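You operate a simulated robot arm through the tools that you are given. There is no shell and no other tool. Be economical: measure what you need, move in short steps, check, and stop when the job is done.

Carry out the task below with a simulated robot arm. There is one attempt and no reset: what you move stays moved.

TASK
Open the middle black drawer, take the cone from the top of the grey table and put it inside of the machine stand and shut the drawer again. Put the crimped wire on the top of the grey table away on the black plate with a rest. Take the yellow slip and put it in the grey crate. Press the call button to switch it on. Open the top black drawer, take the yellow sleeve and put it inside of the machine stand and shut the drawer again. Open the green drawer. Any order will do.

Only the result counts: the job must be done as asked and must still hold three seconds after the hand-in. Knocking over, shifting, dropping, spilling or breaking anything else fails it.

THE ROBOT
A 7-joint arm with a two-finger parallel gripper on a trunk, on a base that drives. Base frame: it is fixed to the floor where the robot stands at the start and does not move with it; the origin is under the middle of the robot, x ahead of it, y to its left, z up. Units: mm, rad, N and s.
Its first joint turns from -2.897 to 2.897 rad. Places, roughly: black plate with a rest (19x20 cm) [10300, -1720, 860]; call button [5400, -4400, 800]; cone (6x6x5 cm) [6400, -3800, 800]; crimped wire (15x3x3 cm) [6200, -4000, 800]; green drawer [4400, 100, 200]; grey crate (43x30x18 cm) [6100, -4300, 900]; middle black drawer [4400, 100, 400]; middle black drawer of the machine stand [4400, 200, 400]; top black drawer [4400, 100, 500]; top black drawer of the machine stand [4400, 200, 500]; yellow sleeve (4x4x4 cm) [5300, -4700, 800]; yellow slip [6500, -4000, 750]. Payload 3.43 kg.
The tool frame sits at the grasp point between the pads (the TCP): z along the fingers, y along the line on which they close. The tips reach 30 mm beyond it. Largest opening 94 mm; finger width 28, thickness 10; the body of the gripper, 50 by 96 mm, starts 55 mm behind the TCP.
Orientation is told as [roll, pitch, yaw] about the base's x, y, z axes, in that order, counted from this pose: with the fingers straight down and closing along the base's y, the tool's x points along the base's -x, its y along +y and its z along -z.

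THE INTERFACE
- The arm moves only by the tool drive_tool. Its argument "moves" is a list of rows, each an object of numbers (a shift or turn left out is 0, a gripper value left out holds the last): "tx", "ty", "tz": the shift along the base's x, y, z in mm; "wx", "wy", "wz": the turn, a rotation vector about the base's x, y, z in rad. In form: [{"tx": .., "ty": .., "tz": .., "wx": .., "wy": .., "wz": ..}, ...]. A call has 1 to 20 rows; each row shifts and turns the commanded pose from where the row before left it. "grip" is the finger opening in mm, from 0 to 94, set as the call begins (left out, the last holds). A row lasts 0.2 s, in which the tool goes at most 50 mm and 0.15 rad; a call with a longer step from one row to the next is refused whole, and so is a gripper value outside its range. Where a pose cannot be reached the arm comes as near as it can. A force on the tool above 40 N (or 10 N above the force at the start of the call, whichever is more), or a blocked arm, ends the call early, and 0.2 s more pass. The fingers move at their own pace (about 45 mm/s each) and stop on an object; they squeeze with about 26 N. The grip force told is the motor's: it shows also when the fingers shut on nothing. Time passes only in rows, and 0.2 s behind the last, so rows that do not move let the fingers close. The reply holds the time, the measured pose of the TCP, the force on the tool along the base axes, the opening and the grip force, in the units named above and with some noise, with the torque about the TCP (base axes, N m) and any sound that the robot's microphone picked up.
- Cameras (640 x 400 px; columns grow to the right, rows downward): "scene" is now at [506, 204.1, 1207.5]; the picture's right is [-0.14, -0.99, 0.00], its down [-0.64, 0.09, -0.76] and it looks along [0.75, -0.11, -0.65] (base axes); focal length 273 px, centre (320, 200). "wrist" rides on the gripper at [76, 14, -103] in the tool frame; the picture's right is [-0.18, 0.98, 0.00], its down [-0.75, -0.14, -0.64] and it looks along [-0.63, -0.12, 0.77] (tool axes); focal length 243 px, centre (320, 200). There is no depth. A picture from a camera that has moved, and an enlarged one, comes with that camera's place and axes in the base frame and with its lens.
- camera(camera): a new picture of that camera. No time passes.
- move_column(by): slides the trunk up (or, below 0, down) by that many mm; the arm and the scene camera ride with it, the base frame stays. It gives what a move gives, with no picture.
- roll_base(legs): drives the robot by 1 to 6 legs, each [ahead, left, turn to the left] in mm, mm and rad, along the robot's own axes; the way and the turn of a leg run together, so that a leg with both is an arc; at most 1500 mm and 3.142 rad a leg. The arm and the cameras ride along, it lands a little off, and it stops where it bumps. It gives what a move gives.
- turn_head(pan, tilt): turns the head with the scene camera to pan (to the left, within 1.798 rad either way) and tilt (down, from -0.506 to 1.204), counted from straight ahead of the robot. It gives what a move gives.
- enlarge(camera, box): a new picture of the part [left, top, right, bottom] of that camera's present view, enlarged. No time passes.
- sign_off(): hands the job in; it is judged then, once.

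Go step by step. Nothing tells you exact positions but the pictures and the camera data: compare them with the known pose of the tool, close in by small moves and look again before you grip or let go. The budget is 207 turns and 180 pictures, counting those below and the enlarged ones. Unless the task says otherwise, let go and move clear before handing in.

The tools are called as name(argument=value, ...) on one line, values as JSON. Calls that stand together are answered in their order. drive_tool: Moves the arm, as the interface text tells. Its arguments: {"type":"object","properties":{"moves":{"type":"array"},"grip":{"type":"number"}},"required":["moves"]} The other tools are called the same way: move_column (by) slides the trunk up or down; roll_base (legs) drives the base; turn_head (pan, tilt) turns the head that bears the scene camera; camera (camera) takes a picture; enlarge (camera, box) takes an enlarged picture of a part of a camera's view; sign_off () hands the job in.

At the start:

```text
time_s: 0.0
position: [679.8, 144.8, 698.9]
tool_rot: [-0.001, -0.001, 0.0]
ft_force: [-0.1, -0.5, -0.6]
torque: [0.01, 0.0, -0.03]
grip_width: 94.0
finger_force: 0.2
trunk travel left (down, up): [-312.0, 178.0]
robot x, y, heading: [3.9, -3.0, 0.001]
head pan, tilt: [-0.14, 0.705]
```

scene: 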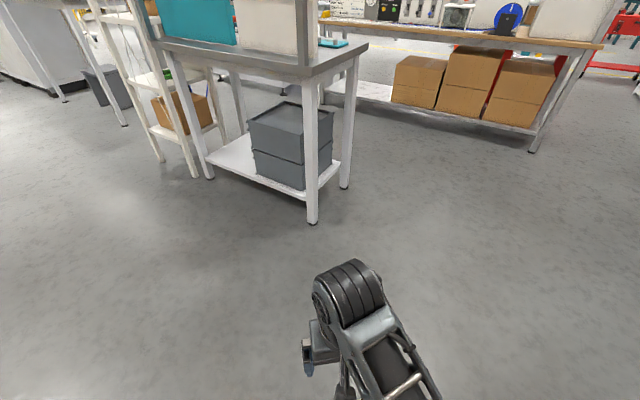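
wrist: 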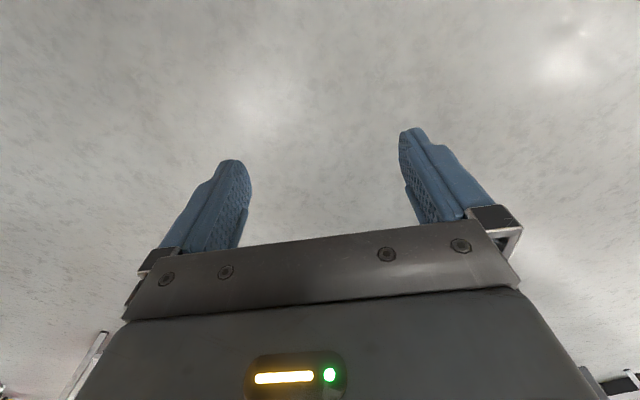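

I see a workshop floor with a table ahead. First I look around with the head level to plan the drive.

turn_head(pan=0, tilt=0.2)

camera(camera="scene")

turn_head(pan=-0.9, tilt=0.2)

camera(camera="scene")

```text
time_s: 0.9
position: [679.1, 144.2, 697.5]
tool_rot: [0.0, 0.0, 0.0]
ft_force: [-0.3, -0.3, 0.5]
torque: [-0.01, 0.01, 0.02]
grip_width: 94.1
finger_force: 0.0
trunk travel left (down, up): [-312.0, 178.0]
robot x, y, heading: [2.0, 0.1, -0.003]
head pan, tilt: [0.0, 0.201]
```

```text
177 pictures are left
camera scene: at [515.3, 215.9, 1253.2], right [0.0, -1.0, 0.0], down [-0.2, 0.0, -0.98], along [0.98, 0.0, -0.2], focal length 273 px, centre (320, 200)
```

scene: 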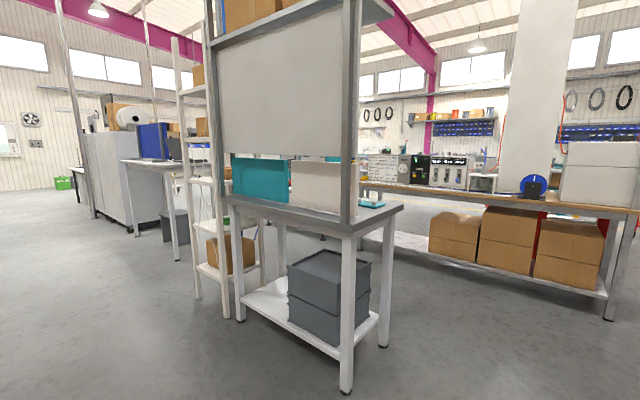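

```text
time_s: 2.1
position: [679.3, 145.5, 696.6]
tool_rot: [0.0, 0.0, 0.001]
ft_force: [0.0, 0.7, 0.0]
torque: [-0.02, 0.0, -0.01]
grip_width: 94.0
finger_force: 0.1
trunk travel left (down, up): [-312.0, 178.0]
robot x, y, heading: [1.2, -0.7, 0.001]
head pan, tilt: [-0.901, 0.201]
```

```text
176 pictures are left
camera scene: at [480.0, 143.0, 1253.3], right [-0.78, -0.62, 0.0], down [-0.12, 0.16, -0.98], along [0.61, -0.77, -0.2], focal length 273 px, centre (320, 200)
```

scene: 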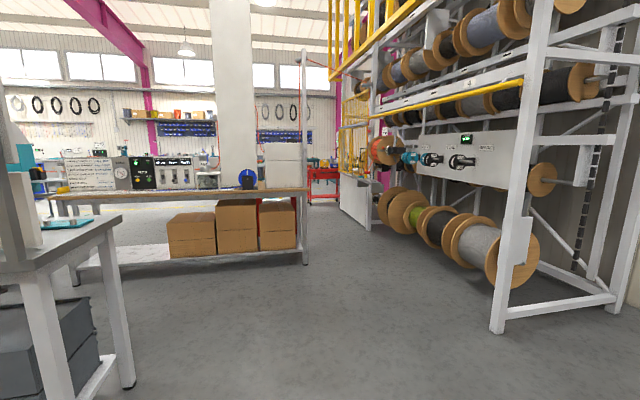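

The table ahead is turned about 50°, with a corridor behind it that runs to the machine stand. I turn right and drive around it, then look.

roll_base(legs=[[0, 0, -0.694], [1400, 0, 0]])

turn_head(pan=0.9, tilt=0.25)

camera(camera="scene")

turn_head(pan=0, tilt=0.25)

camera(camera="scene")

```text
time_s: 10.9
position: [1665.9, -1235.2, 697.0]
tool_rot: [0.0, -0.001, -0.711]
ft_force: [-0.2, -0.5, 0.5]
torque: [0.02, -0.02, -0.02]
grip_width: 93.9
finger_force: 0.0
trunk travel left (down, up): [-312.0, 178.0]
robot x, y, heading: [1053.4, -901.0, -0.712]
head pan, tilt: [-0.901, 0.201]
```

```text
time_s: 12.8
position: [1667.7, -1236.2, 696.6]
tool_rot: [-0.002, 0.001, -0.711]
ft_force: [-0.1, -0.2, -0.2]
torque: [0.03, 0.03, 0.01]
grip_width: 94.1
finger_force: 0.1
trunk travel left (down, up): [-312.0, 178.0]
robot x, y, heading: [1056.4, -902.1, -0.707]
head pan, tilt: [0.901, 0.25]
```

```text
175 pictures are left
camera scene: at [1608.6, -996.5, 1248.8], right [0.19, -0.98, 0.0], down [-0.24, -0.05, -0.97], along [0.95, 0.18, -0.25], focal length 273 px, centre (320, 200)
```

scene: 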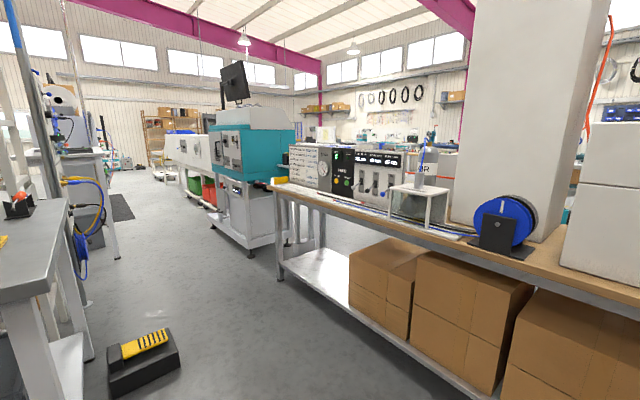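

```text
time_s: 13.9
position: [1666.7, -1236.1, 697.2]
tool_rot: [-0.002, 0.0, -0.708]
ft_force: [-0.6, 0.1, -0.4]
torque: [-0.02, -0.07, 0.02]
grip_width: 93.9
finger_force: 0.0
trunk travel left (down, up): [-312.0, 178.0]
robot x, y, heading: [1057.3, -906.8, -0.713]
head pan, tilt: [0.0, 0.25]
```

```text
174 pictures are left
camera scene: at [1587.8, -1074.9, 1248.8], right [-0.65, -0.76, 0.0], down [-0.19, 0.16, -0.97], along [0.74, -0.63, -0.25], focal length 273 px, centre (320, 200)
```

scene: 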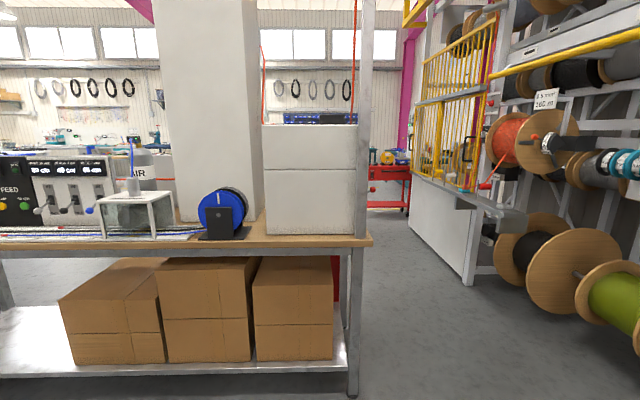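

The teal machine on a stand is likely the one with the drawers. I zoom in on it.

turn_head(pan=0.9, tilt=0.25)

enlarge(camera="scene", box=[160, 60, 320, 270])

turn_head(pan=0.6, tilt=1.0)

camera(camera="scene")

```text
time_s: 15.2
position: [1666.5, -1235.4, 697.2]
tool_rot: [-0.002, 0.0, -0.71]
ft_force: [0.0, 0.7, -0.1]
torque: [0.0, 0.0, -0.01]
grip_width: 93.8
finger_force: 0.1
trunk travel left (down, up): [-312.0, 178.0]
robot x, y, heading: [1056.3, -905.3, -0.714]
head pan, tilt: [0.901, 0.25]
```

```text
1.90 times, centred on (240, 165) of scene
camera zoom: at [1608.6, -996.5, 1248.8], right [0.19, -0.98, 0.0], down [-0.24, -0.05, -0.97], along [0.95, 0.18, -0.25], focal length 519 px, centre (472, 267)
```

zoom: 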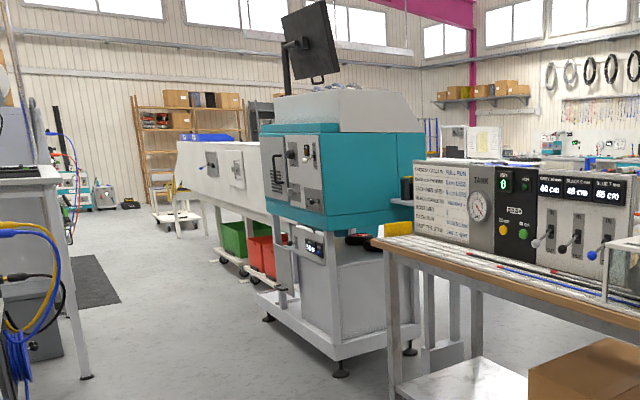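

```text
time_s: 16.2
position: [1666.9, -1236.9, 697.2]
tool_rot: [0.001, -0.001, -0.71]
ft_force: [-0.5, -0.3, 0.1]
torque: [0.02, -0.02, 0.0]
grip_width: 93.8
finger_force: 0.1
trunk travel left (down, up): [-312.0, 178.0]
robot x, y, heading: [1052.5, -906.1, -0.712]
head pan, tilt: [0.6, 1.0]
```

```text
172 pictures are left
camera scene: at [1586.2, -1021.7, 1184.6], right [-0.11, -0.99, 0.0], down [-0.84, 0.09, -0.54], along [0.54, -0.06, -0.84], focal length 273 px, centre (320, 200)
```

scene: 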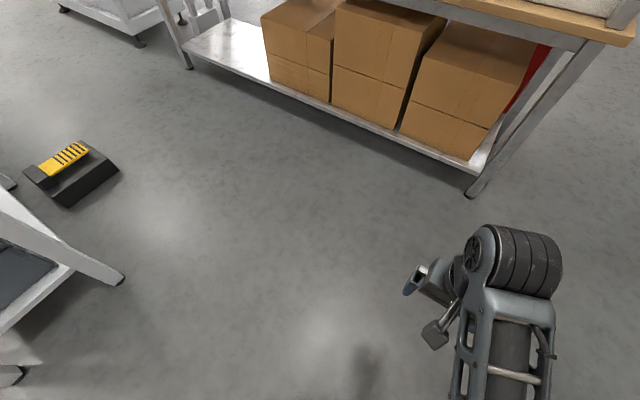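

The drawers aren't on the near side, so they likely face the far aisle. I slide right and drive through the gap between bench and rack.

roll_base(legs=[[0, -530, 0.018], [1300, 0, 0]])

turn_head(pan=0.0, tilt=0.3)

camera(camera="scene")

turn_head(pan=0.8, tilt=0.3)

camera(camera="scene")

```text
time_s: 25.4
position: [2317.5, -2472.2, 696.3]
tool_rot: [0.0, -0.001, -0.706]
ft_force: [-0.1, -0.4, 0.7]
torque: [0.0, 0.02, 0.05]
grip_width: 93.9
finger_force: 0.1
trunk travel left (down, up): [-312.0, 178.0]
robot x, y, heading: [1702.0, -2143.9, -0.707]
head pan, tilt: [0.6, 1.0]
```

```text
time_s: 26.5
position: [2317.1, -2474.5, 697.5]
tool_rot: [0.002, 0.0, -0.705]
ft_force: [-0.1, -0.2, -0.1]
torque: [-0.05, 0.0, -0.04]
grip_width: 94.0
finger_force: 0.1
trunk travel left (down, up): [-312.0, 178.0]
robot x, y, heading: [1701.3, -2144.5, -0.704]
head pan, tilt: [0.0, 0.3]
```

```text
171 pictures are left
camera scene: at [2237.5, -2311.7, 1244.0], right [-0.65, -0.76, 0.0], down [-0.23, 0.19, -0.95], along [0.73, -0.62, -0.3], focal length 273 px, centre (320, 200)
```

scene: 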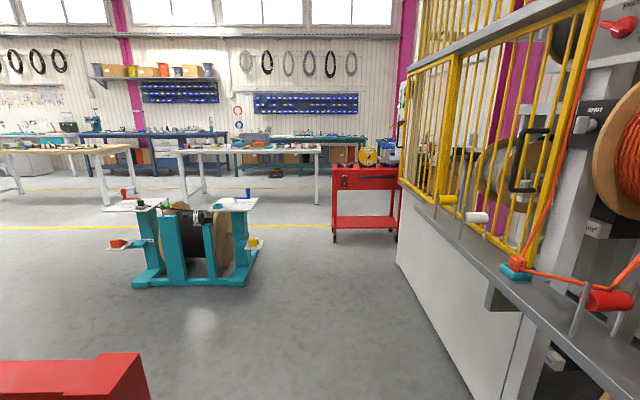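

```text
time_s: 27.6
position: [2317.4, -2473.4, 698.8]
tool_rot: [0.0, 0.001, -0.705]
ft_force: [0.8, -0.3, 0.3]
torque: [-0.02, 0.01, -0.01]
grip_width: 94.1
finger_force: 0.0
trunk travel left (down, up): [-312.0, 178.0]
robot x, y, heading: [1705.8, -2143.5, -0.705]
head pan, tilt: [0.799, 0.3]
```

```text
170 pictures are left
camera scene: at [2259.3, -2242.5, 1244.0], right [0.09, -1.0, 0.0], down [-0.29, -0.03, -0.96], along [0.95, 0.09, -0.3], focal length 273 px, centre (320, 200)
```

scene: 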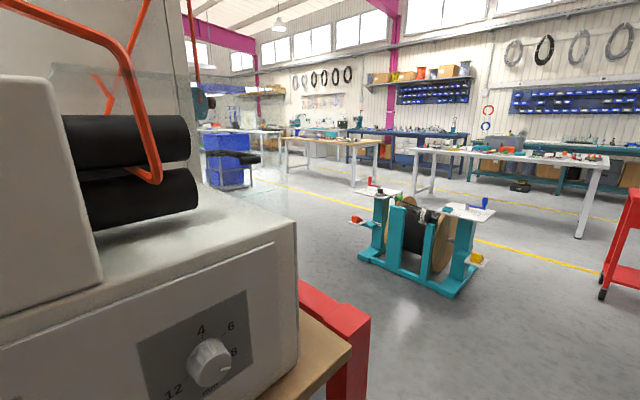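

I see a red object behind the bench end; I check the clearance by looking down left.

turn_head(pan=0.5, tilt=0.9)

camera(camera="scene")

```text
time_s: 28.6
position: [2315.8, -2472.7, 697.6]
tool_rot: [0.0, -0.001, -0.706]
ft_force: [0.7, 0.3, 0.1]
torque: [-0.03, 0.0, 0.0]
grip_width: 93.5
finger_force: 0.1
trunk travel left (down, up): [-312.0, 178.0]
robot x, y, heading: [1703.8, -2144.4, -0.704]
head pan, tilt: [0.499, 0.901]
```

```text
169 pictures are left
camera scene: at [2240.3, -2266.6, 1191.8], right [-0.2, -0.98, 0.0], down [-0.77, 0.16, -0.62], along [0.61, -0.13, -0.78], focal length 273 px, centre (320, 200)
```

scene: 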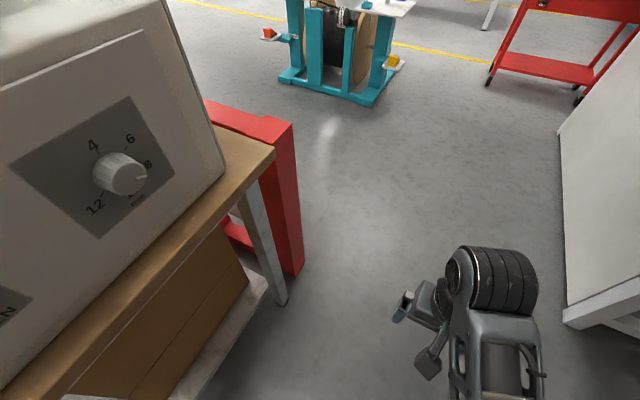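

Clearance is fine. I drive ahead into the far aisle and look left for the stand.

roll_base(legs=[[1450, 0, 0.01], [0, 0, 0.8]])

turn_head(pan=0.7, tilt=0.3)

camera(camera="scene")

turn_head(pan=-0.1, tilt=0.4)

camera(camera="scene")

```text
time_s: 35.8
position: [3414.6, -3422.6, 697.1]
tool_rot: [-0.001, -0.001, -0.72]
ft_force: [-0.2, -0.1, 0.9]
torque: [-0.01, 0.0, -0.03]
grip_width: 93.7
finger_force: 0.0
trunk travel left (down, up): [-312.0, 178.0]
robot x, y, heading: [2807.4, -3080.4, -0.716]
head pan, tilt: [0.499, 0.901]
stopped in leg 1: the robot was blocked; the commanded pose is now the measured one
```

```text
time_s: 36.8
position: [3415.2, -3421.7, 698.5]
tool_rot: [0.0, 0.001, -0.722]
ft_force: [-0.1, 0.2, -0.7]
torque: [-0.03, -0.01, 0.02]
grip_width: 94.0
finger_force: 0.0
trunk travel left (down, up): [-312.0, 178.0]
robot x, y, heading: [2808.2, -3081.4, -0.713]
head pan, tilt: [0.7, 0.3]
```

```text
168 pictures are left
camera scene: at [3361.3, -3200.1, 1243.9], right [-0.02, -1.0, 0.0], down [-0.3, 0.01, -0.95], along [0.95, -0.02, -0.3], focal length 273 px, centre (320, 200)
```

scene: 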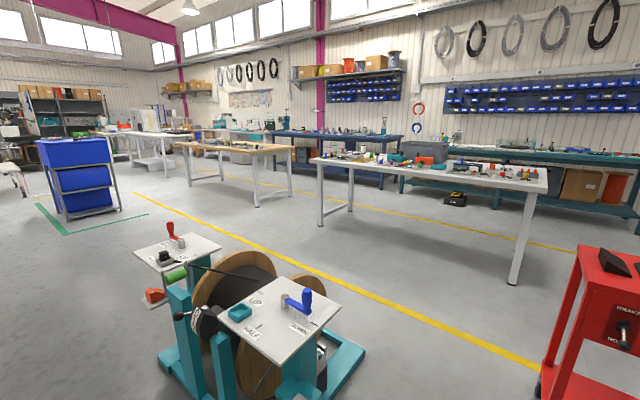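

```text
time_s: 37.9
position: [3414.9, -3422.2, 697.3]
tool_rot: [0.001, 0.002, -0.721]
ft_force: [-0.2, 0.0, -0.5]
torque: [0.02, -0.01, 0.0]
grip_width: 94.1
finger_force: 0.1
trunk travel left (down, up): [-312.0, 178.0]
robot x, y, heading: [2806.0, -3082.8, -0.719]
head pan, tilt: [-0.099, 0.4]
```

```text
167 pictures are left
camera scene: at [3331.2, -3265.7, 1234.8], right [-0.73, -0.68, 0.0], down [-0.27, 0.28, -0.92], along [0.63, -0.67, -0.39], focal length 273 px, centre (320, 200)
```

scene: 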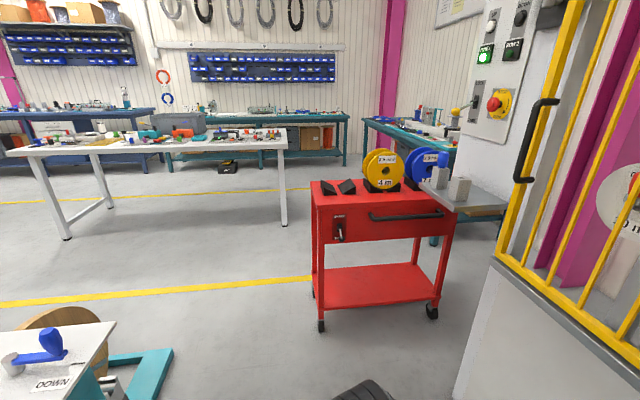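

The base was blocked. I look down on both sides to find what is in the way.

turn_head(pan=-1.2, tilt=1.0)

camera(camera="scene")

turn_head(pan=0.6, tilt=1.0)

camera(camera="scene")

```text
time_s: 39.3
position: [3416.0, -3422.1, 696.8]
tool_rot: [0.0, 0.001, -0.722]
ft_force: [-0.1, -0.8, 0.2]
torque: [-0.02, 0.01, 0.03]
grip_width: 94.1
finger_force: 0.0
trunk travel left (down, up): [-312.0, 178.0]
robot x, y, heading: [2813.0, -3083.4, -0.725]
head pan, tilt: [-1.201, 1.0]
```

```text
166 pictures are left
camera scene: at [3244.1, -3263.5, 1184.6], right [-0.94, 0.34, 0.0], down [0.29, 0.79, -0.54], along [-0.19, -0.51, -0.84], focal length 273 px, centre (320, 200)
```

scene: 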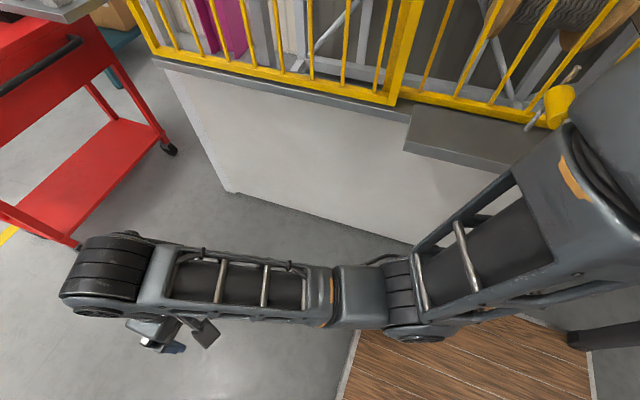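

```text
time_s: 41.1
position: [3414.7, -3421.5, 697.0]
tool_rot: [0.0, 0.0, -0.722]
ft_force: [0.1, -0.8, 0.6]
torque: [-0.01, 0.01, -0.03]
grip_width: 94.0
finger_force: 0.1
trunk travel left (down, up): [-312.0, 178.0]
robot x, y, heading: [2808.6, -3084.3, -0.721]
head pan, tilt: [0.6, 1.0]
```

```text
165 pictures are left
camera scene: at [3337.1, -3206.5, 1184.5], right [-0.12, -0.99, 0.0], down [-0.84, 0.1, -0.54], along [0.54, -0.07, -0.84], focal length 273 px, centre (320, 200)
```

scene: 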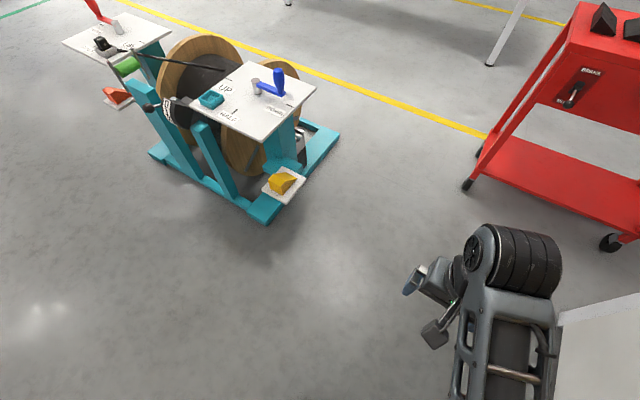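

The arm's shoulder side is close to the rack's shelf on the right. I slide left a bit, go ahead, then move left into the aisle.

roll_base(legs=[[0, 150, 0.03], [200, 0, 0], [0, 600, 0]])

turn_head(pan=1.5, tilt=0.4)

camera(camera="scene")

```text
time_s: 46.6
position: [4053.3, -2965.0, 698.5]
tool_rot: [0.0, -0.002, -0.687]
ft_force: [-0.9, -0.2, 0.1]
torque: [0.0, 0.0, -0.01]
grip_width: 93.9
finger_force: 0.1
trunk travel left (down, up): [-312.0, 178.0]
robot x, y, heading: [3436.1, -2641.9, -0.691]
head pan, tilt: [0.6, 1.0]
```

```text
time_s: 47.8
position: [4052.8, -2963.5, 697.2]
tool_rot: [0.0, 0.0, -0.687]
ft_force: [0.3, -0.1, -0.9]
torque: [0.03, 0.01, 0.01]
grip_width: 94.0
finger_force: 0.0
trunk travel left (down, up): [-312.0, 178.0]
robot x, y, heading: [3434.3, -2643.1, -0.688]
head pan, tilt: [1.499, 0.4]
```

```text
164 pictures are left
camera scene: at [3962.4, -2678.2, 1234.7], right [0.72, -0.69, 0.0], down [-0.27, -0.28, -0.92], along [0.64, 0.67, -0.39], focal length 273 px, centre (320, 200)
```

scene: 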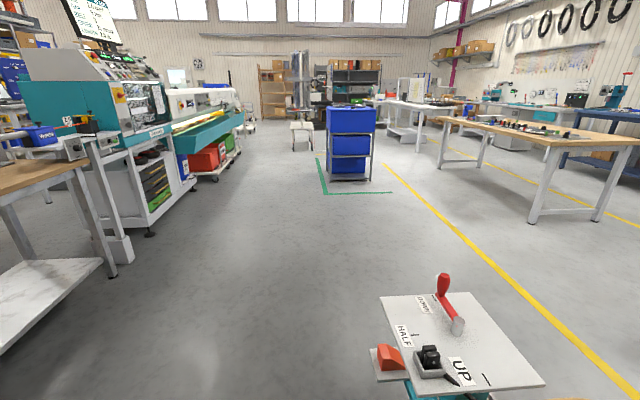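

I see the black drawers on this side of the teal machine stand. I back off, turn left and drive along the aisle.

roll_base(legs=[[-100, 0, 0], [0, 0, 1.565], [1500, -150, 0]])

turn_head(pan=0.8, tilt=0.5)

camera(camera="scene")

```text
refused: leg 3 is longer than a leg can be; nothing moved
```

```text
time_s: 48.9
position: [4052.5, -2964.0, 696.3]
tool_rot: [0.001, 0.0, -0.687]
ft_force: [-0.3, 0.3, 0.4]
torque: [0.01, -0.03, 0.01]
grip_width: 93.9
finger_force: 0.1
trunk travel left (down, up): [-312.0, 178.0]
robot x, y, heading: [3437.8, -2645.1, -0.689]
head pan, tilt: [0.799, 0.499]
```

```text
163 pictures are left
camera scene: at [3989.0, -2735.2, 1225.6], right [0.11, -0.99, 0.0], down [-0.48, -0.05, -0.88], along [0.87, 0.1, -0.48], focal length 273 px, centre (320, 200)
```

scene: 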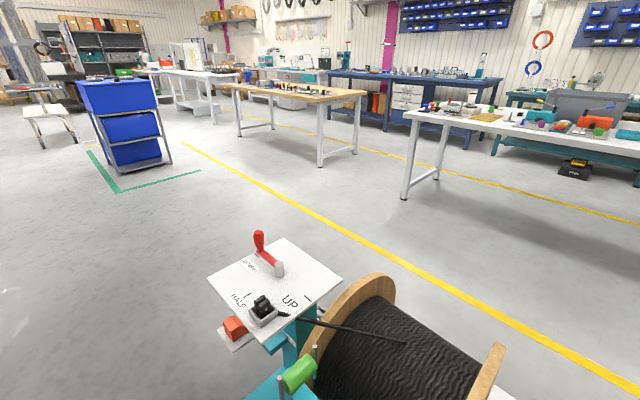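

Leg too long; I shorten it and go.

roll_base(legs=[[-100, 0, 0], [0, 0, 1.565], [1450, -150, 0]])

turn_head(pan=0.8, tilt=0.5)

camera(camera="scene")

```text
time_s: 60.5
position: [4722.6, -977.5, 696.8]
tool_rot: [0.0, -0.001, 0.869]
ft_force: [-0.2, 0.8, 0.1]
torque: [0.02, 0.01, 0.02]
grip_width: 94.0
finger_force: 0.1
trunk travel left (down, up): [-312.0, 178.0]
robot x, y, heading: [4391.8, -1592.3, 0.867]
head pan, tilt: [0.799, 0.499]
```

```text
time_s: 61.1
position: [4723.3, -977.6, 696.6]
tool_rot: [0.001, 0.0, 0.869]
ft_force: [-0.7, -0.3, 0.4]
torque: [-0.01, 0.03, 0.01]
grip_width: 94.1
finger_force: 0.0
trunk travel left (down, up): [-312.0, 178.0]
robot x, y, heading: [4393.9, -1590.5, 0.869]
head pan, tilt: [0.799, 0.499]
```

```text
162 pictures are left
camera scene: at [4493.9, -1037.6, 1225.6], right [1.0, 0.1, 0.0], down [0.05, -0.48, -0.88], along [-0.08, 0.87, -0.48], focal length 273 px, centre (320, 200)
```

scene: 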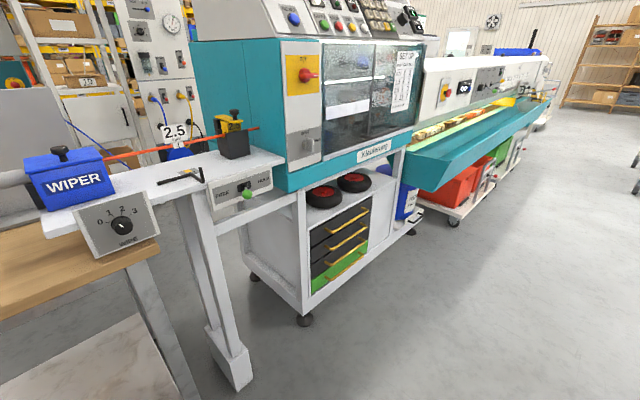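

enlarge(camera="scene", box=[230, 130, 430, 330])

```text
2.00 times, centred on (330, 230) of scene
camera zoom: at [4493.9, -1037.6, 1225.6], right [1.0, 0.1, 0.0], down [0.05, -0.48, -0.88], along [-0.08, 0.87, -0.48], focal length 545 px, centre (300, 140)
```

zoom: 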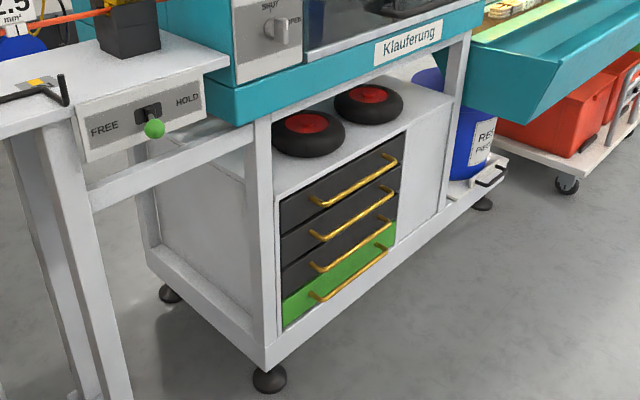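

The drawers sit at about (4515, 80), facing -0.696 rad, z 170–560. I drive past, staying clear of the teal tray, and turn to face them.

roll_base(legs=[[1450, -250, 0.006], [50, 0, 0], [0, 0, 1.571]])

turn_head(pan=0, tilt=0.7)

camera(camera="scene")

```text
time_s: 72.9
position: [4949.1, -268.0, 696.7]
tool_rot: [-0.001, -0.001, 2.451]
ft_force: [0.5, -0.3, -0.1]
torque: [0.01, 0.01, 0.03]
grip_width: 94.1
finger_force: 0.1
trunk travel left (down, up): [-312.0, 178.0]
robot x, y, heading: [5562.9, -585.4, 2.451]
head pan, tilt: [0.799, 0.499]
```

```text
time_s: 74.0
position: [4948.0, -267.9, 697.5]
tool_rot: [0.001, 0.0, 2.451]
ft_force: [-1.2, -0.2, 0.6]
torque: [0.01, 0.01, -0.04]
grip_width: 93.9
finger_force: 0.1
trunk travel left (down, up): [-312.0, 178.0]
robot x, y, heading: [5567.7, -590.9, 2.445]
head pan, tilt: [0.0, 0.7]
```

```text
160 pictures are left
camera scene: at [5037.7, -431.5, 1207.9], right [0.64, 0.77, 0.0], down [0.5, -0.41, -0.77], along [-0.59, 0.49, -0.64], focal length 273 px, centre (320, 200)
```

scene: 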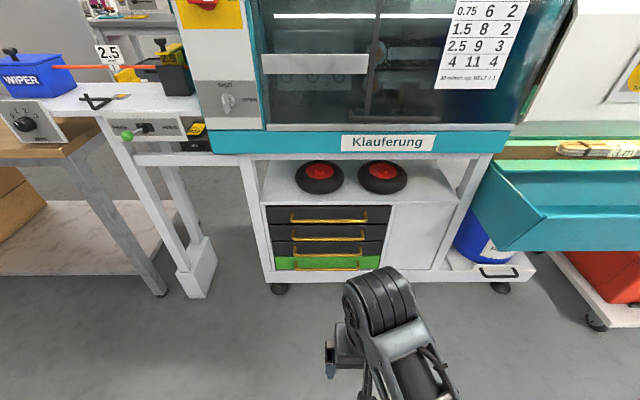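

enlarge(camera="scene", box=[250, 190, 410, 290])

```text
4.00 times, centred on (330, 240) of scene
camera zoom: at [5037.7, -431.5, 1207.9], right [0.64, 0.77, 0.0], down [0.5, -0.41, -0.77], along [-0.59, 0.49, -0.64], focal length 1090 px, centre (280, 40)
```

zoom: 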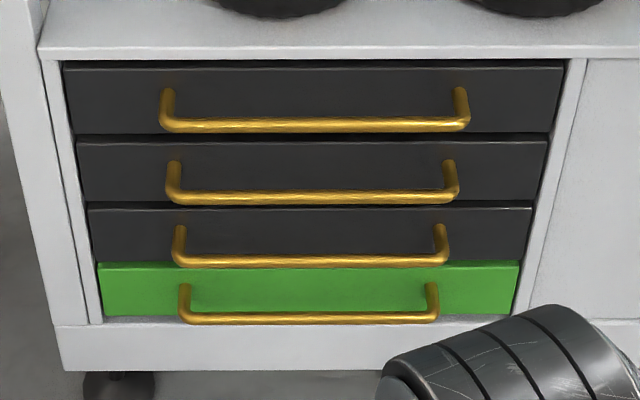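

Handles are yellow bars at z≈538, 441, 346 and 250 (n≈3459), centred near (4530, 31). I tilt the tool to point at the stand, fingers closing vertically.

drive_tool(moves=[{"wx": 0.091, "wy": 0.1101}, {"wx": 0.091, "wy": 0.1101}, {"wx": 0.091, "wy": 0.1101}, {"wx": 0.091, "wy": 0.1101}, {"wx": 0.091, "wy": 0.1101}, {"wx": 0.091, "wy": 0.1101}, {"wx": 0.091, "wy": 0.1101}, {"wx": 0.091, "wy": 0.1101}, {"wx": 0.091, "wy": 0.1101}, {"wx": 0.091, "wy": 0.1101}, {"wx": 0.091, "wy": 0.1101}])

drive_tool(moves=[{"wx": -0.1101, "wy": 0.091}, {"wx": -0.1101, "wy": 0.091}, {"wx": -0.1101, "wy": 0.091}, {"wx": -0.1101, "wy": 0.091}, {"wx": -0.1101, "wy": 0.091}, {"wx": -0.1101, "wy": 0.091}, {"wx": -0.1101, "wy": 0.091}, {"wx": -0.1101, "wy": 0.091}, {"wx": -0.1101, "wy": 0.091}, {"wx": -0.1101, "wy": 0.091}, {"wx": -0.1101, "wy": 0.091}])

camera(camera="scene")

camera(camera="wrist")

```text
time_s: 76.4
position: [4949.0, -269.3, 696.5]
tool_rot: [3.104, -1.57, -0.652]
ft_force: [0.8, -0.5, -0.7]
torque: [0.02, -0.01, -0.02]
grip_width: 93.8
finger_force: 0.0
trunk travel left (down, up): [-312.0, 178.0]
robot x, y, heading: [5569.2, -591.9, 2.45]
head pan, tilt: [0.0, 0.7]
```

```text
time_s: 78.8
position: [4916.6, -351.7, 774.1]
tool_rot: [1.549, -0.066, 0.881]
ft_force: [-0.9, 0.0, -0.8]
torque: [-0.01, 0.02, 0.02]
grip_width: 93.9
finger_force: 0.0
out of reach, approached as far as the arm can: row 9, 10, 11
trunk travel left (down, up): [-312.0, 178.0]
robot x, y, heading: [5566.9, -588.8, 2.448]
head pan, tilt: [0.0, 0.7]
```

```text
158 pictures are left
camera scene: at [5037.4, -430.4, 1207.6], right [0.64, 0.77, 0.0], down [0.5, -0.41, -0.76], along [-0.59, 0.49, -0.64], focal length 273 px, centre (320, 200)
```

scene: 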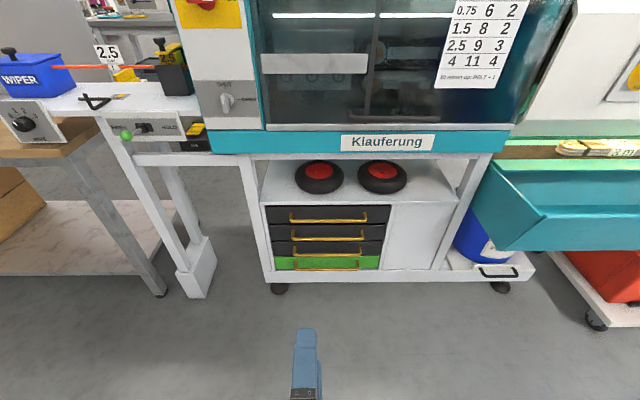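

```text
157 pictures are left
camera wrist: at [4946.9, -475.9, 785.4], right [0.06, 0.1, 0.99], down [0.98, 0.18, -0.08], along [-0.18, 0.98, -0.09], focal length 243 px, centre (320, 200)
```

wrist: 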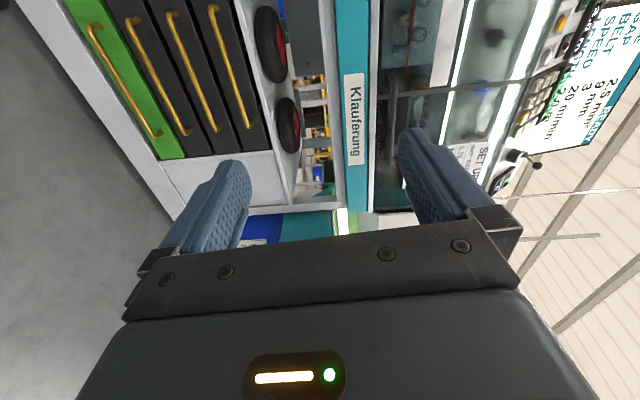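

The wrist reaches nearly horizontal. I lower the trunk so the handles come to a comfortable height.

move_column(by=-300)

drive_tool(moves=[{"tx": -23, "ty": 19}, {"tx": -23, "ty": 19}, {"tx": -15, "ty": 12}])

camera(camera="wrist")

camera(camera="scene")

```text
time_s: 81.8
position: [4916.9, -353.2, 474.2]
tool_rot: [1.553, -0.069, 0.885]
ft_force: [0.4, 0.3, 0.1]
torque: [-0.01, 0.05, -0.01]
grip_width: 94.1
finger_force: 0.1
trunk travel left (down, up): [-12.0, 478.0]
robot x, y, heading: [5564.3, -589.4, 2.45]
head pan, tilt: [0.0, 0.7]
```

```text
time_s: 82.6
position: [4856.9, -300.2, 473.9]
tool_rot: [1.549, -0.068, 0.883]
ft_force: [-0.4, 0.4, 0.2]
torque: [-0.01, 0.04, -0.01]
grip_width: 94.0
finger_force: 0.1
trunk travel left (down, up): [-12.0, 478.0]
robot x, y, heading: [5564.4, -592.4, 2.45]
head pan, tilt: [0.0, 0.7]
```

```text
156 pictures are left
camera wrist: at [4886.3, -425.5, 486.1], right [0.06, 0.1, 0.99], down [0.98, 0.18, -0.08], along [-0.19, 0.98, -0.09], focal length 243 px, centre (320, 200)
```

wrist: 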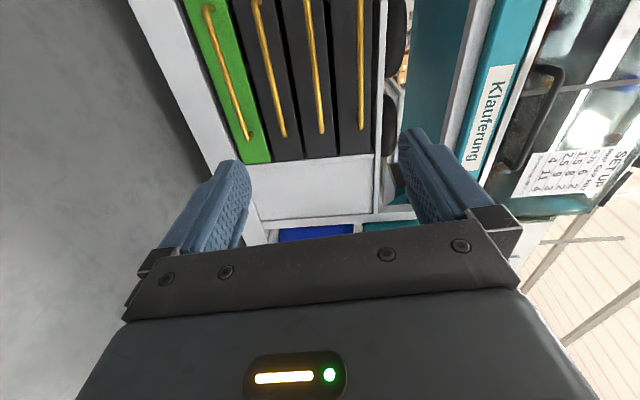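

```text
155 pictures are left
camera scene: at [5037.8, -431.5, 907.9], right [0.64, 0.77, 0.0], down [0.5, -0.41, -0.76], along [-0.59, 0.49, -0.64], focal length 273 px, centre (320, 200)
```

scene: 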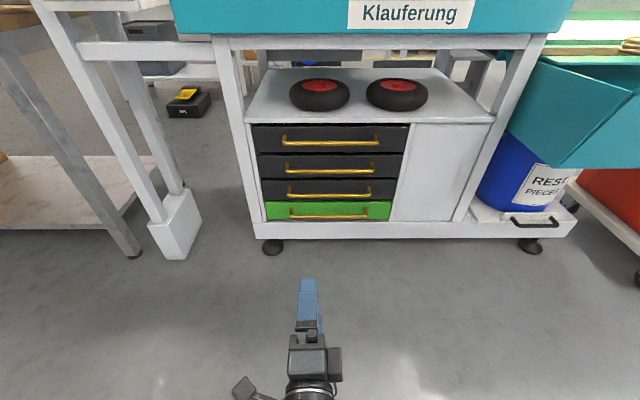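

The tool now points straight at the stand. I bring it to the middle handle's height, narrow the fingers and drive 280 mm closer.

drive_tool(moves=[{"tx": 8, "ty": 10, "tz": -33}, {"tx": 8, "ty": 10}], grip=60)

roll_base(legs=[[280, 0, 0]])

camera(camera="wrist")

camera(camera="scene")

```text
time_s: 83.2
position: [4867.9, -285.1, 458.5]
tool_rot: [1.543, -0.071, 0.886]
ft_force: [1.1, -0.4, 0.5]
torque: [0.01, 0.03, 0.02]
grip_width: 59.9
finger_force: 0.0
out of reach, approached as far as the arm can: row 1
trunk travel left (down, up): [-12.0, 478.0]
robot x, y, heading: [5567.9, -591.6, 2.453]
head pan, tilt: [0.0, 0.7]
```

```text
time_s: 85.2
position: [4652.6, -103.5, 458.7]
tool_rot: [1.543, -0.073, 0.883]
ft_force: [0.0, 0.1, -0.1]
torque: [0.0, 0.0, -0.03]
grip_width: 59.9
finger_force: 0.0
trunk travel left (down, up): [-12.0, 478.0]
robot x, y, heading: [5349.3, -414.7, 2.447]
head pan, tilt: [0.0, 0.7]
```

```text
154 pictures are left
camera wrist: at [4683.4, -229.0, 470.5], right [0.05, 0.1, 0.99], down [0.98, 0.18, -0.07], along [-0.18, 0.98, -0.09], focal length 243 px, centre (320, 200)
```

wrist: 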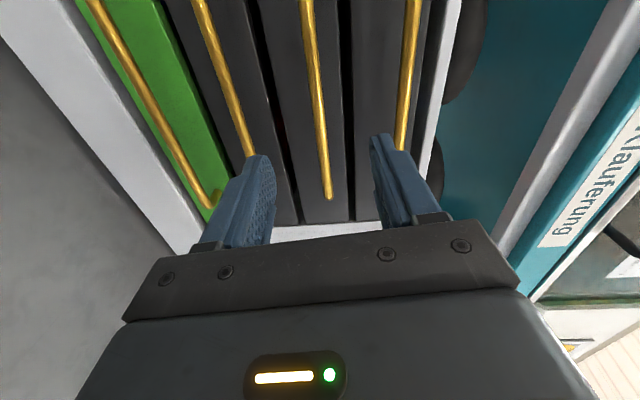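

```text
153 pictures are left
camera scene: at [4822.1, -251.2, 907.9], right [0.64, 0.77, 0.0], down [0.5, -0.41, -0.76], along [-0.59, 0.49, -0.64], focal length 273 px, centre (320, 200)
```

scene: 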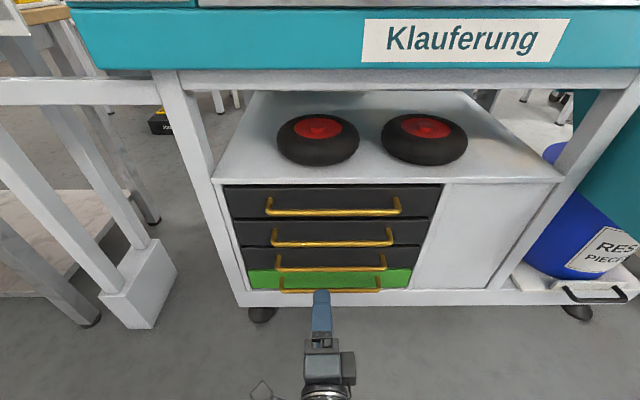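

The middle handle lies between the fingers at z≈450. I advance onto it and close.

drive_tool(moves=[{"tx": -33.6, "ty": 28, "tz": -8}, {"tx": -33.6, "ty": 28}, {"tx": -33.6, "ty": 28}, {"tx": -31, "ty": 26}])

camera(camera="wrist")

```text
time_s: 86.2
position: [4567.9, -36.1, 442.5]
tool_rot: [1.529, -0.076, 0.887]
ft_force: [-0.6, -1.8, 0.2]
torque: [0.01, 0.04, -0.03]
grip_width: 60.0
finger_force: 0.0
out of reach, approached as far as the arm can: row 3, 4
trunk travel left (down, up): [-12.0, 478.0]
robot x, y, heading: [5345.5, -411.8, 2.449]
head pan, tilt: [0.0, 0.7]
```

```text
152 pictures are left
camera wrist: at [4597.7, -160.7, 456.2], right [0.04, 0.11, 0.99], down [0.98, 0.18, -0.06], along [-0.19, 0.98, -0.1], focal length 243 px, centre (320, 200)
```

wrist: 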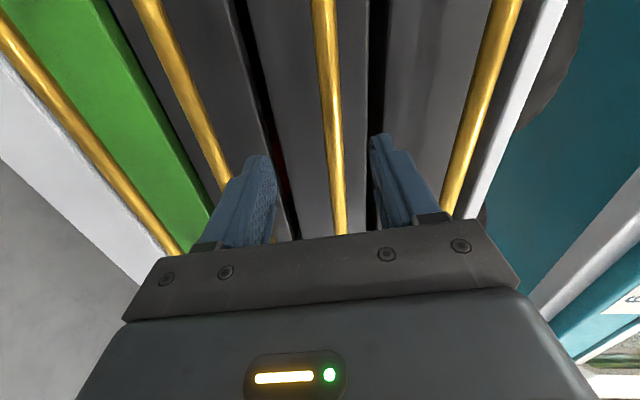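

Arm at its limit; 67 mm remain, so I drive the base the last bit and grip.

roll_base(legs=[[64, 0, 0]])

drive_tool(moves=[{"tz": 0}, {"tz": 0}, {"tz": 0}, {"tz": 0}], grip=0)

camera(camera="wrist")

```text
time_s: 87.1
position: [4520.3, 7.7, 444.6]
tool_rot: [1.528, -0.076, 0.882]
ft_force: [-0.1, -0.7, 0.0]
torque: [0.0, 0.0, -0.01]
grip_width: 60.1
finger_force: 0.1
trunk travel left (down, up): [-12.0, 478.0]
robot x, y, heading: [5297.8, -370.3, 2.448]
head pan, tilt: [0.0, 0.7]
```

```text
time_s: 88.1
position: [4520.0, 7.2, 450.3]
tool_rot: [1.541, -0.072, 0.883]
ft_force: [12.2, -5.3, 14.0]
torque: [-0.67, 0.42, -0.71]
grip_width: 20.0
finger_force: 40.6
trunk travel left (down, up): [-12.0, 478.0]
robot x, y, heading: [5299.3, -369.9, 2.446]
head pan, tilt: [0.0, 0.7]
stopped in row 4: the force on the tool passed its limit at 42 N (the readings are from after the stop); the commanded pose is now the measured one
```

```text
151 pictures are left
camera wrist: at [4549.7, -117.4, 462.0], right [0.05, 0.1, 0.99], down [0.98, 0.18, -0.07], along [-0.18, 0.98, -0.09], focal length 243 px, centre (320, 200)
```

wrist: 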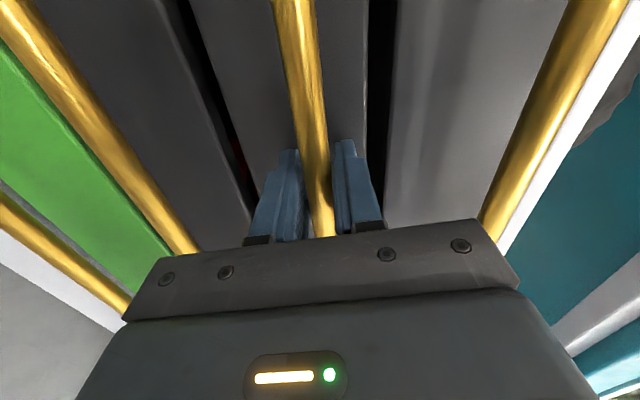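

The handle is gripped (20 mm). I pull the drawer by backing the base.

roll_base(legs=[[-250, 0, 0]])

camera(camera="scene")

```text
time_s: 89.9
position: [4711.2, -149.6, 450.3]
tool_rot: [1.54, -0.075, 0.881]
ft_force: [-8.1, -12.0, 28.1]
torque: [-0.87, 0.62, 0.16]
grip_width: 19.6
finger_force: 45.5
trunk travel left (down, up): [-12.0, 478.0]
robot x, y, heading: [5492.0, -530.1, 2.44]
head pan, tilt: [0.0, 0.7]
```

```text
150 pictures are left
camera scene: at [4965.2, -367.5, 908.3], right [0.64, 0.77, 0.0], down [0.49, -0.41, -0.77], along [-0.59, 0.49, -0.64], focal length 273 px, centre (320, 200)
```

scene: 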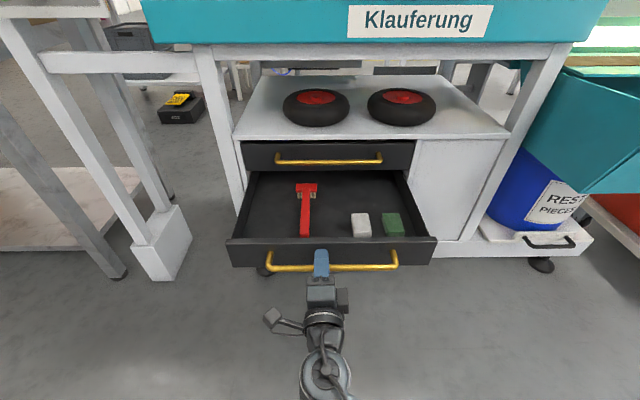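

The middle drawer is open about 250 mm. I release, back off, and raise the trunk.

drive_tool(moves=[{"tz": 0}, {"tz": 0}, {"tz": 0}], grip=60)

roll_base(legs=[[-300, 0, 0]])

move_column(by=300)

camera(camera="scene")

```text
time_s: 90.7
position: [4712.0, -150.0, 449.0]
tool_rot: [1.541, -0.074, 0.882]
ft_force: [0.2, -0.1, 0.2]
torque: [-0.05, -0.01, 0.01]
grip_width: 60.0
finger_force: 0.0
trunk travel left (down, up): [-12.0, 478.0]
robot x, y, heading: [5493.5, -530.5, 2.445]
head pan, tilt: [0.0, 0.7]
```

```text
time_s: 92.8
position: [4946.5, -347.7, 448.7]
tool_rot: [1.541, -0.075, 0.882]
ft_force: [-0.1, 0.2, 0.1]
torque: [-0.01, -0.04, -0.05]
grip_width: 60.0
finger_force: 0.0
trunk travel left (down, up): [-12.0, 478.0]
robot x, y, heading: [5725.3, -729.5, 2.444]
head pan, tilt: [0.0, 0.7]
```

```text
time_s: 95.8
position: [4946.4, -347.2, 748.6]
tool_rot: [1.541, -0.075, 0.879]
ft_force: [-0.6, -1.1, -0.5]
torque: [-0.01, 0.0, -0.04]
grip_width: 59.7
finger_force: 0.1
trunk travel left (down, up): [-312.0, 178.0]
robot x, y, heading: [5725.2, -730.9, 2.443]
head pan, tilt: [0.0, 0.7]
```

```text
149 pictures are left
camera scene: at [5200.9, -565.3, 1207.9], right [0.64, 0.77, 0.0], down [0.49, -0.41, -0.76], along [-0.59, 0.49, -0.64], focal length 273 px, centre (320, 200)
```

scene: 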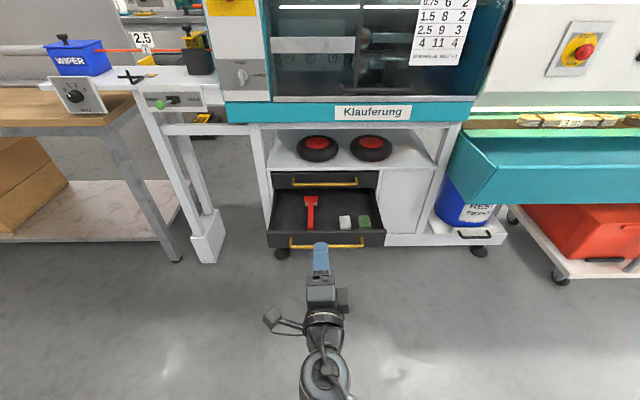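

Drawer stays open. I return the tool to pointing down and retract it for driving.

drive_tool(moves=[{"wx": 0.1101, "wy": -0.091}, {"wx": 0.1101, "wy": -0.091}, {"wx": 0.1101, "wy": -0.091}, {"wx": 0.1101, "wy": -0.091}, {"wx": 0.1101, "wy": -0.091}, {"wx": 0.1101, "wy": -0.091}, {"wx": 0.1101, "wy": -0.091}, {"wx": 0.1101, "wy": -0.091}, {"wx": 0.1101, "wy": -0.091}, {"wx": 0.1101, "wy": -0.091}, {"wx": 0.054, "wy": -0.045}])

drive_tool(moves=[{"wx": -0.091, "wy": -0.1101, "tx": 12, "ty": -10}, {"wx": -0.091, "wy": -0.1101, "tx": 12, "ty": -10}, {"wx": -0.091, "wy": -0.1101, "tx": 12, "ty": -10}, {"wx": -0.091, "wy": -0.1101, "tx": 12, "ty": -10}, {"wx": -0.091, "wy": -0.1101, "tx": 12, "ty": -10}, {"wx": -0.091, "wy": -0.1101, "tx": 12, "ty": -10}, {"wx": -0.091, "wy": -0.1101, "tx": 12, "ty": -10}, {"wx": -0.091, "wy": -0.1101, "tx": 12, "ty": -10}, {"wx": -0.091, "wy": -0.1101, "tx": 12, "ty": -10}, {"wx": -0.091, "wy": -0.1101, "tx": 12, "ty": -10}, {"wx": -0.091, "wy": -0.1101, "tx": 12, "ty": -10}])

```text
time_s: 98.2
position: [4946.5, -347.7, 749.4]
tool_rot: [-1.367, -1.566, -2.496]
ft_force: [0.0, -0.4, 0.2]
torque: [0.01, 0.03, -0.01]
grip_width: 60.1
finger_force: 0.1
trunk travel left (down, up): [-312.0, 178.0]
robot x, y, heading: [5726.9, -729.0, 2.439]
head pan, tilt: [0.0, 0.7]
```

```text
time_s: 100.6
position: [5067.3, -448.2, 749.8]
tool_rot: [-0.03, -0.139, 2.454]
ft_force: [0.4, 1.1, 1.3]
torque: [0.02, 0.0, 0.03]
grip_width: 59.9
finger_force: 0.0
out of reach, approached as far as the arm can: row 11
trunk travel left (down, up): [-312.0, 178.0]
robot x, y, heading: [5728.0, -729.3, 2.444]
head pan, tilt: [0.0, 0.7]
```

Now to the grey table (n≈7000–7600, u≈-340–1550). I slide left, turn around clockwise away from the spool stand and drive towards it.

drive_tool(moves=[{"tx": -12, "ty": 10, "wx": -0.1, "wy": -0.04}, {"tx": -12, "ty": 10, "wx": -0.01, "wy": -0.05}], grip=94)

roll_base(legs=[[0, 1300, 0], [0, 0, -3.14], [1250, 0, 0]])

turn_head(pan=-0.4, tilt=0.5)

camera(camera="scene")

```text
time_s: 101.2
position: [5043.5, -429.4, 750.9]
tool_rot: [-0.003, -0.002, 2.449]
ft_force: [-0.1, -0.5, -0.7]
torque: [0.03, -0.01, -0.01]
grip_width: 94.2
finger_force: 0.0
out of reach, approached as far as the arm can: row 1
trunk travel left (down, up): [-312.0, 178.0]
robot x, y, heading: [5726.8, -732.1, 2.446]
head pan, tilt: [0.0, 0.7]
```

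```text
time_s: 121.2
position: [6446.9, -2922.2, 750.6]
tool_rot: [-0.004, -0.002, -0.743]
ft_force: [0.3, 0.2, -0.4]
torque: [0.02, -0.04, 0.01]
grip_width: 94.1
finger_force: 0.0
trunk travel left (down, up): [-312.0, 178.0]
robot x, y, heading: [5779.1, -2590.4, -0.75]
head pan, tilt: [0.0, 0.7]
```

```text
time_s: 122.0
position: [6446.9, -2921.5, 750.2]
tool_rot: [-0.005, -0.001, -0.743]
ft_force: [-0.4, -0.1, -0.2]
torque: [0.01, 0.02, 0.01]
grip_width: 93.7
finger_force: 0.1
trunk travel left (down, up): [-312.0, 178.0]
robot x, y, heading: [5779.2, -2586.5, -0.75]
head pan, tilt: [-0.4, 0.499]
```

```text
148 pictures are left
camera scene: at [6271.1, -2799.5, 1225.6], right [-0.91, -0.41, 0.0], down [-0.2, 0.44, -0.88], along [0.36, -0.8, -0.48], focal length 273 px, centre (320, 200)
```

scene: 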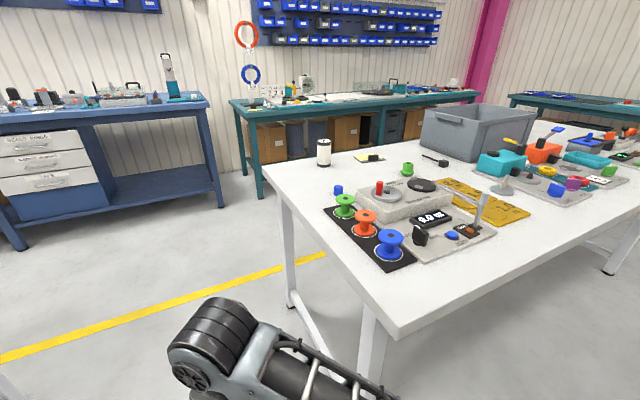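

I see the table with many items. I zoom in to identify the cone, wire, slip and crate.

enlarge(camera="scene", box=[260, 120, 450, 240])

enlarge(camera="scene", box=[440, 100, 640, 225])

enlarge(camera="scene", box=[310, 160, 510, 285])

```text
3.33 times, centred on (355, 180) of scene
camera zoom: at [6271.1, -2799.5, 1225.6], right [-0.91, -0.41, 0.0], down [-0.2, 0.44, -0.88], along [0.36, -0.8, -0.48], focal length 909 px, centre (203, 267)
```

zoom: 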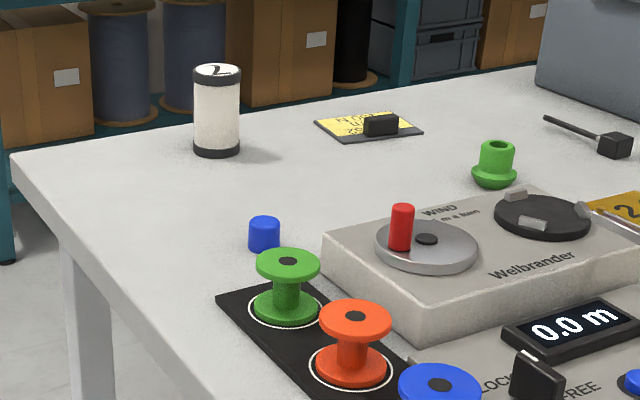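

```text
3.20 times, centred on (540, 162) of scene
camera zoom: at [6271.1, -2799.5, 1225.6], right [-0.91, -0.41, 0.0], down [-0.2, 0.44, -0.88], along [0.36, -0.8, -0.48], focal length 872 px, centre (-384, 320)
```

zoom: 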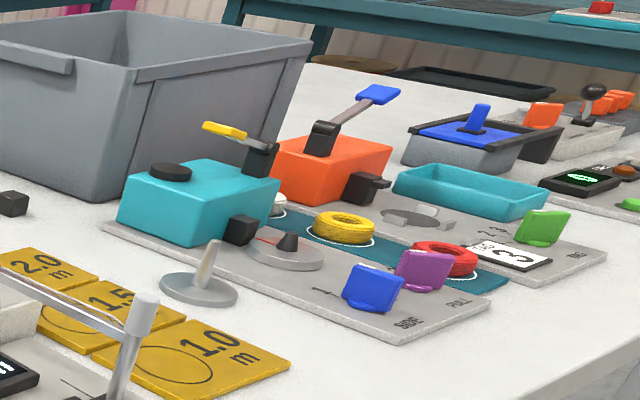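

```text
3.20 times, centred on (410, 222) of scene
camera zoom: at [6271.1, -2799.5, 1225.6], right [-0.91, -0.41, 0.0], down [-0.2, 0.44, -0.88], along [0.36, -0.8, -0.48], focal length 872 px, centre (32, 128)
```

zoom: 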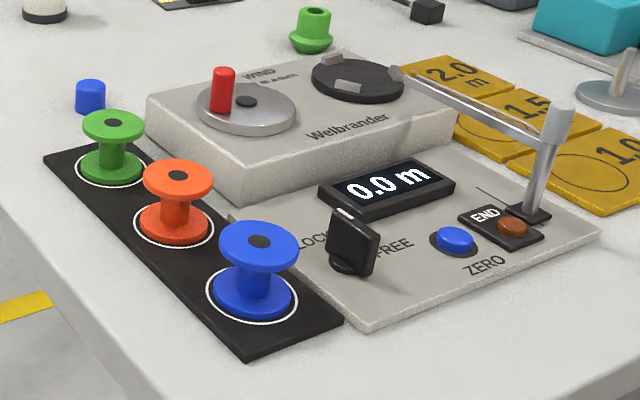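

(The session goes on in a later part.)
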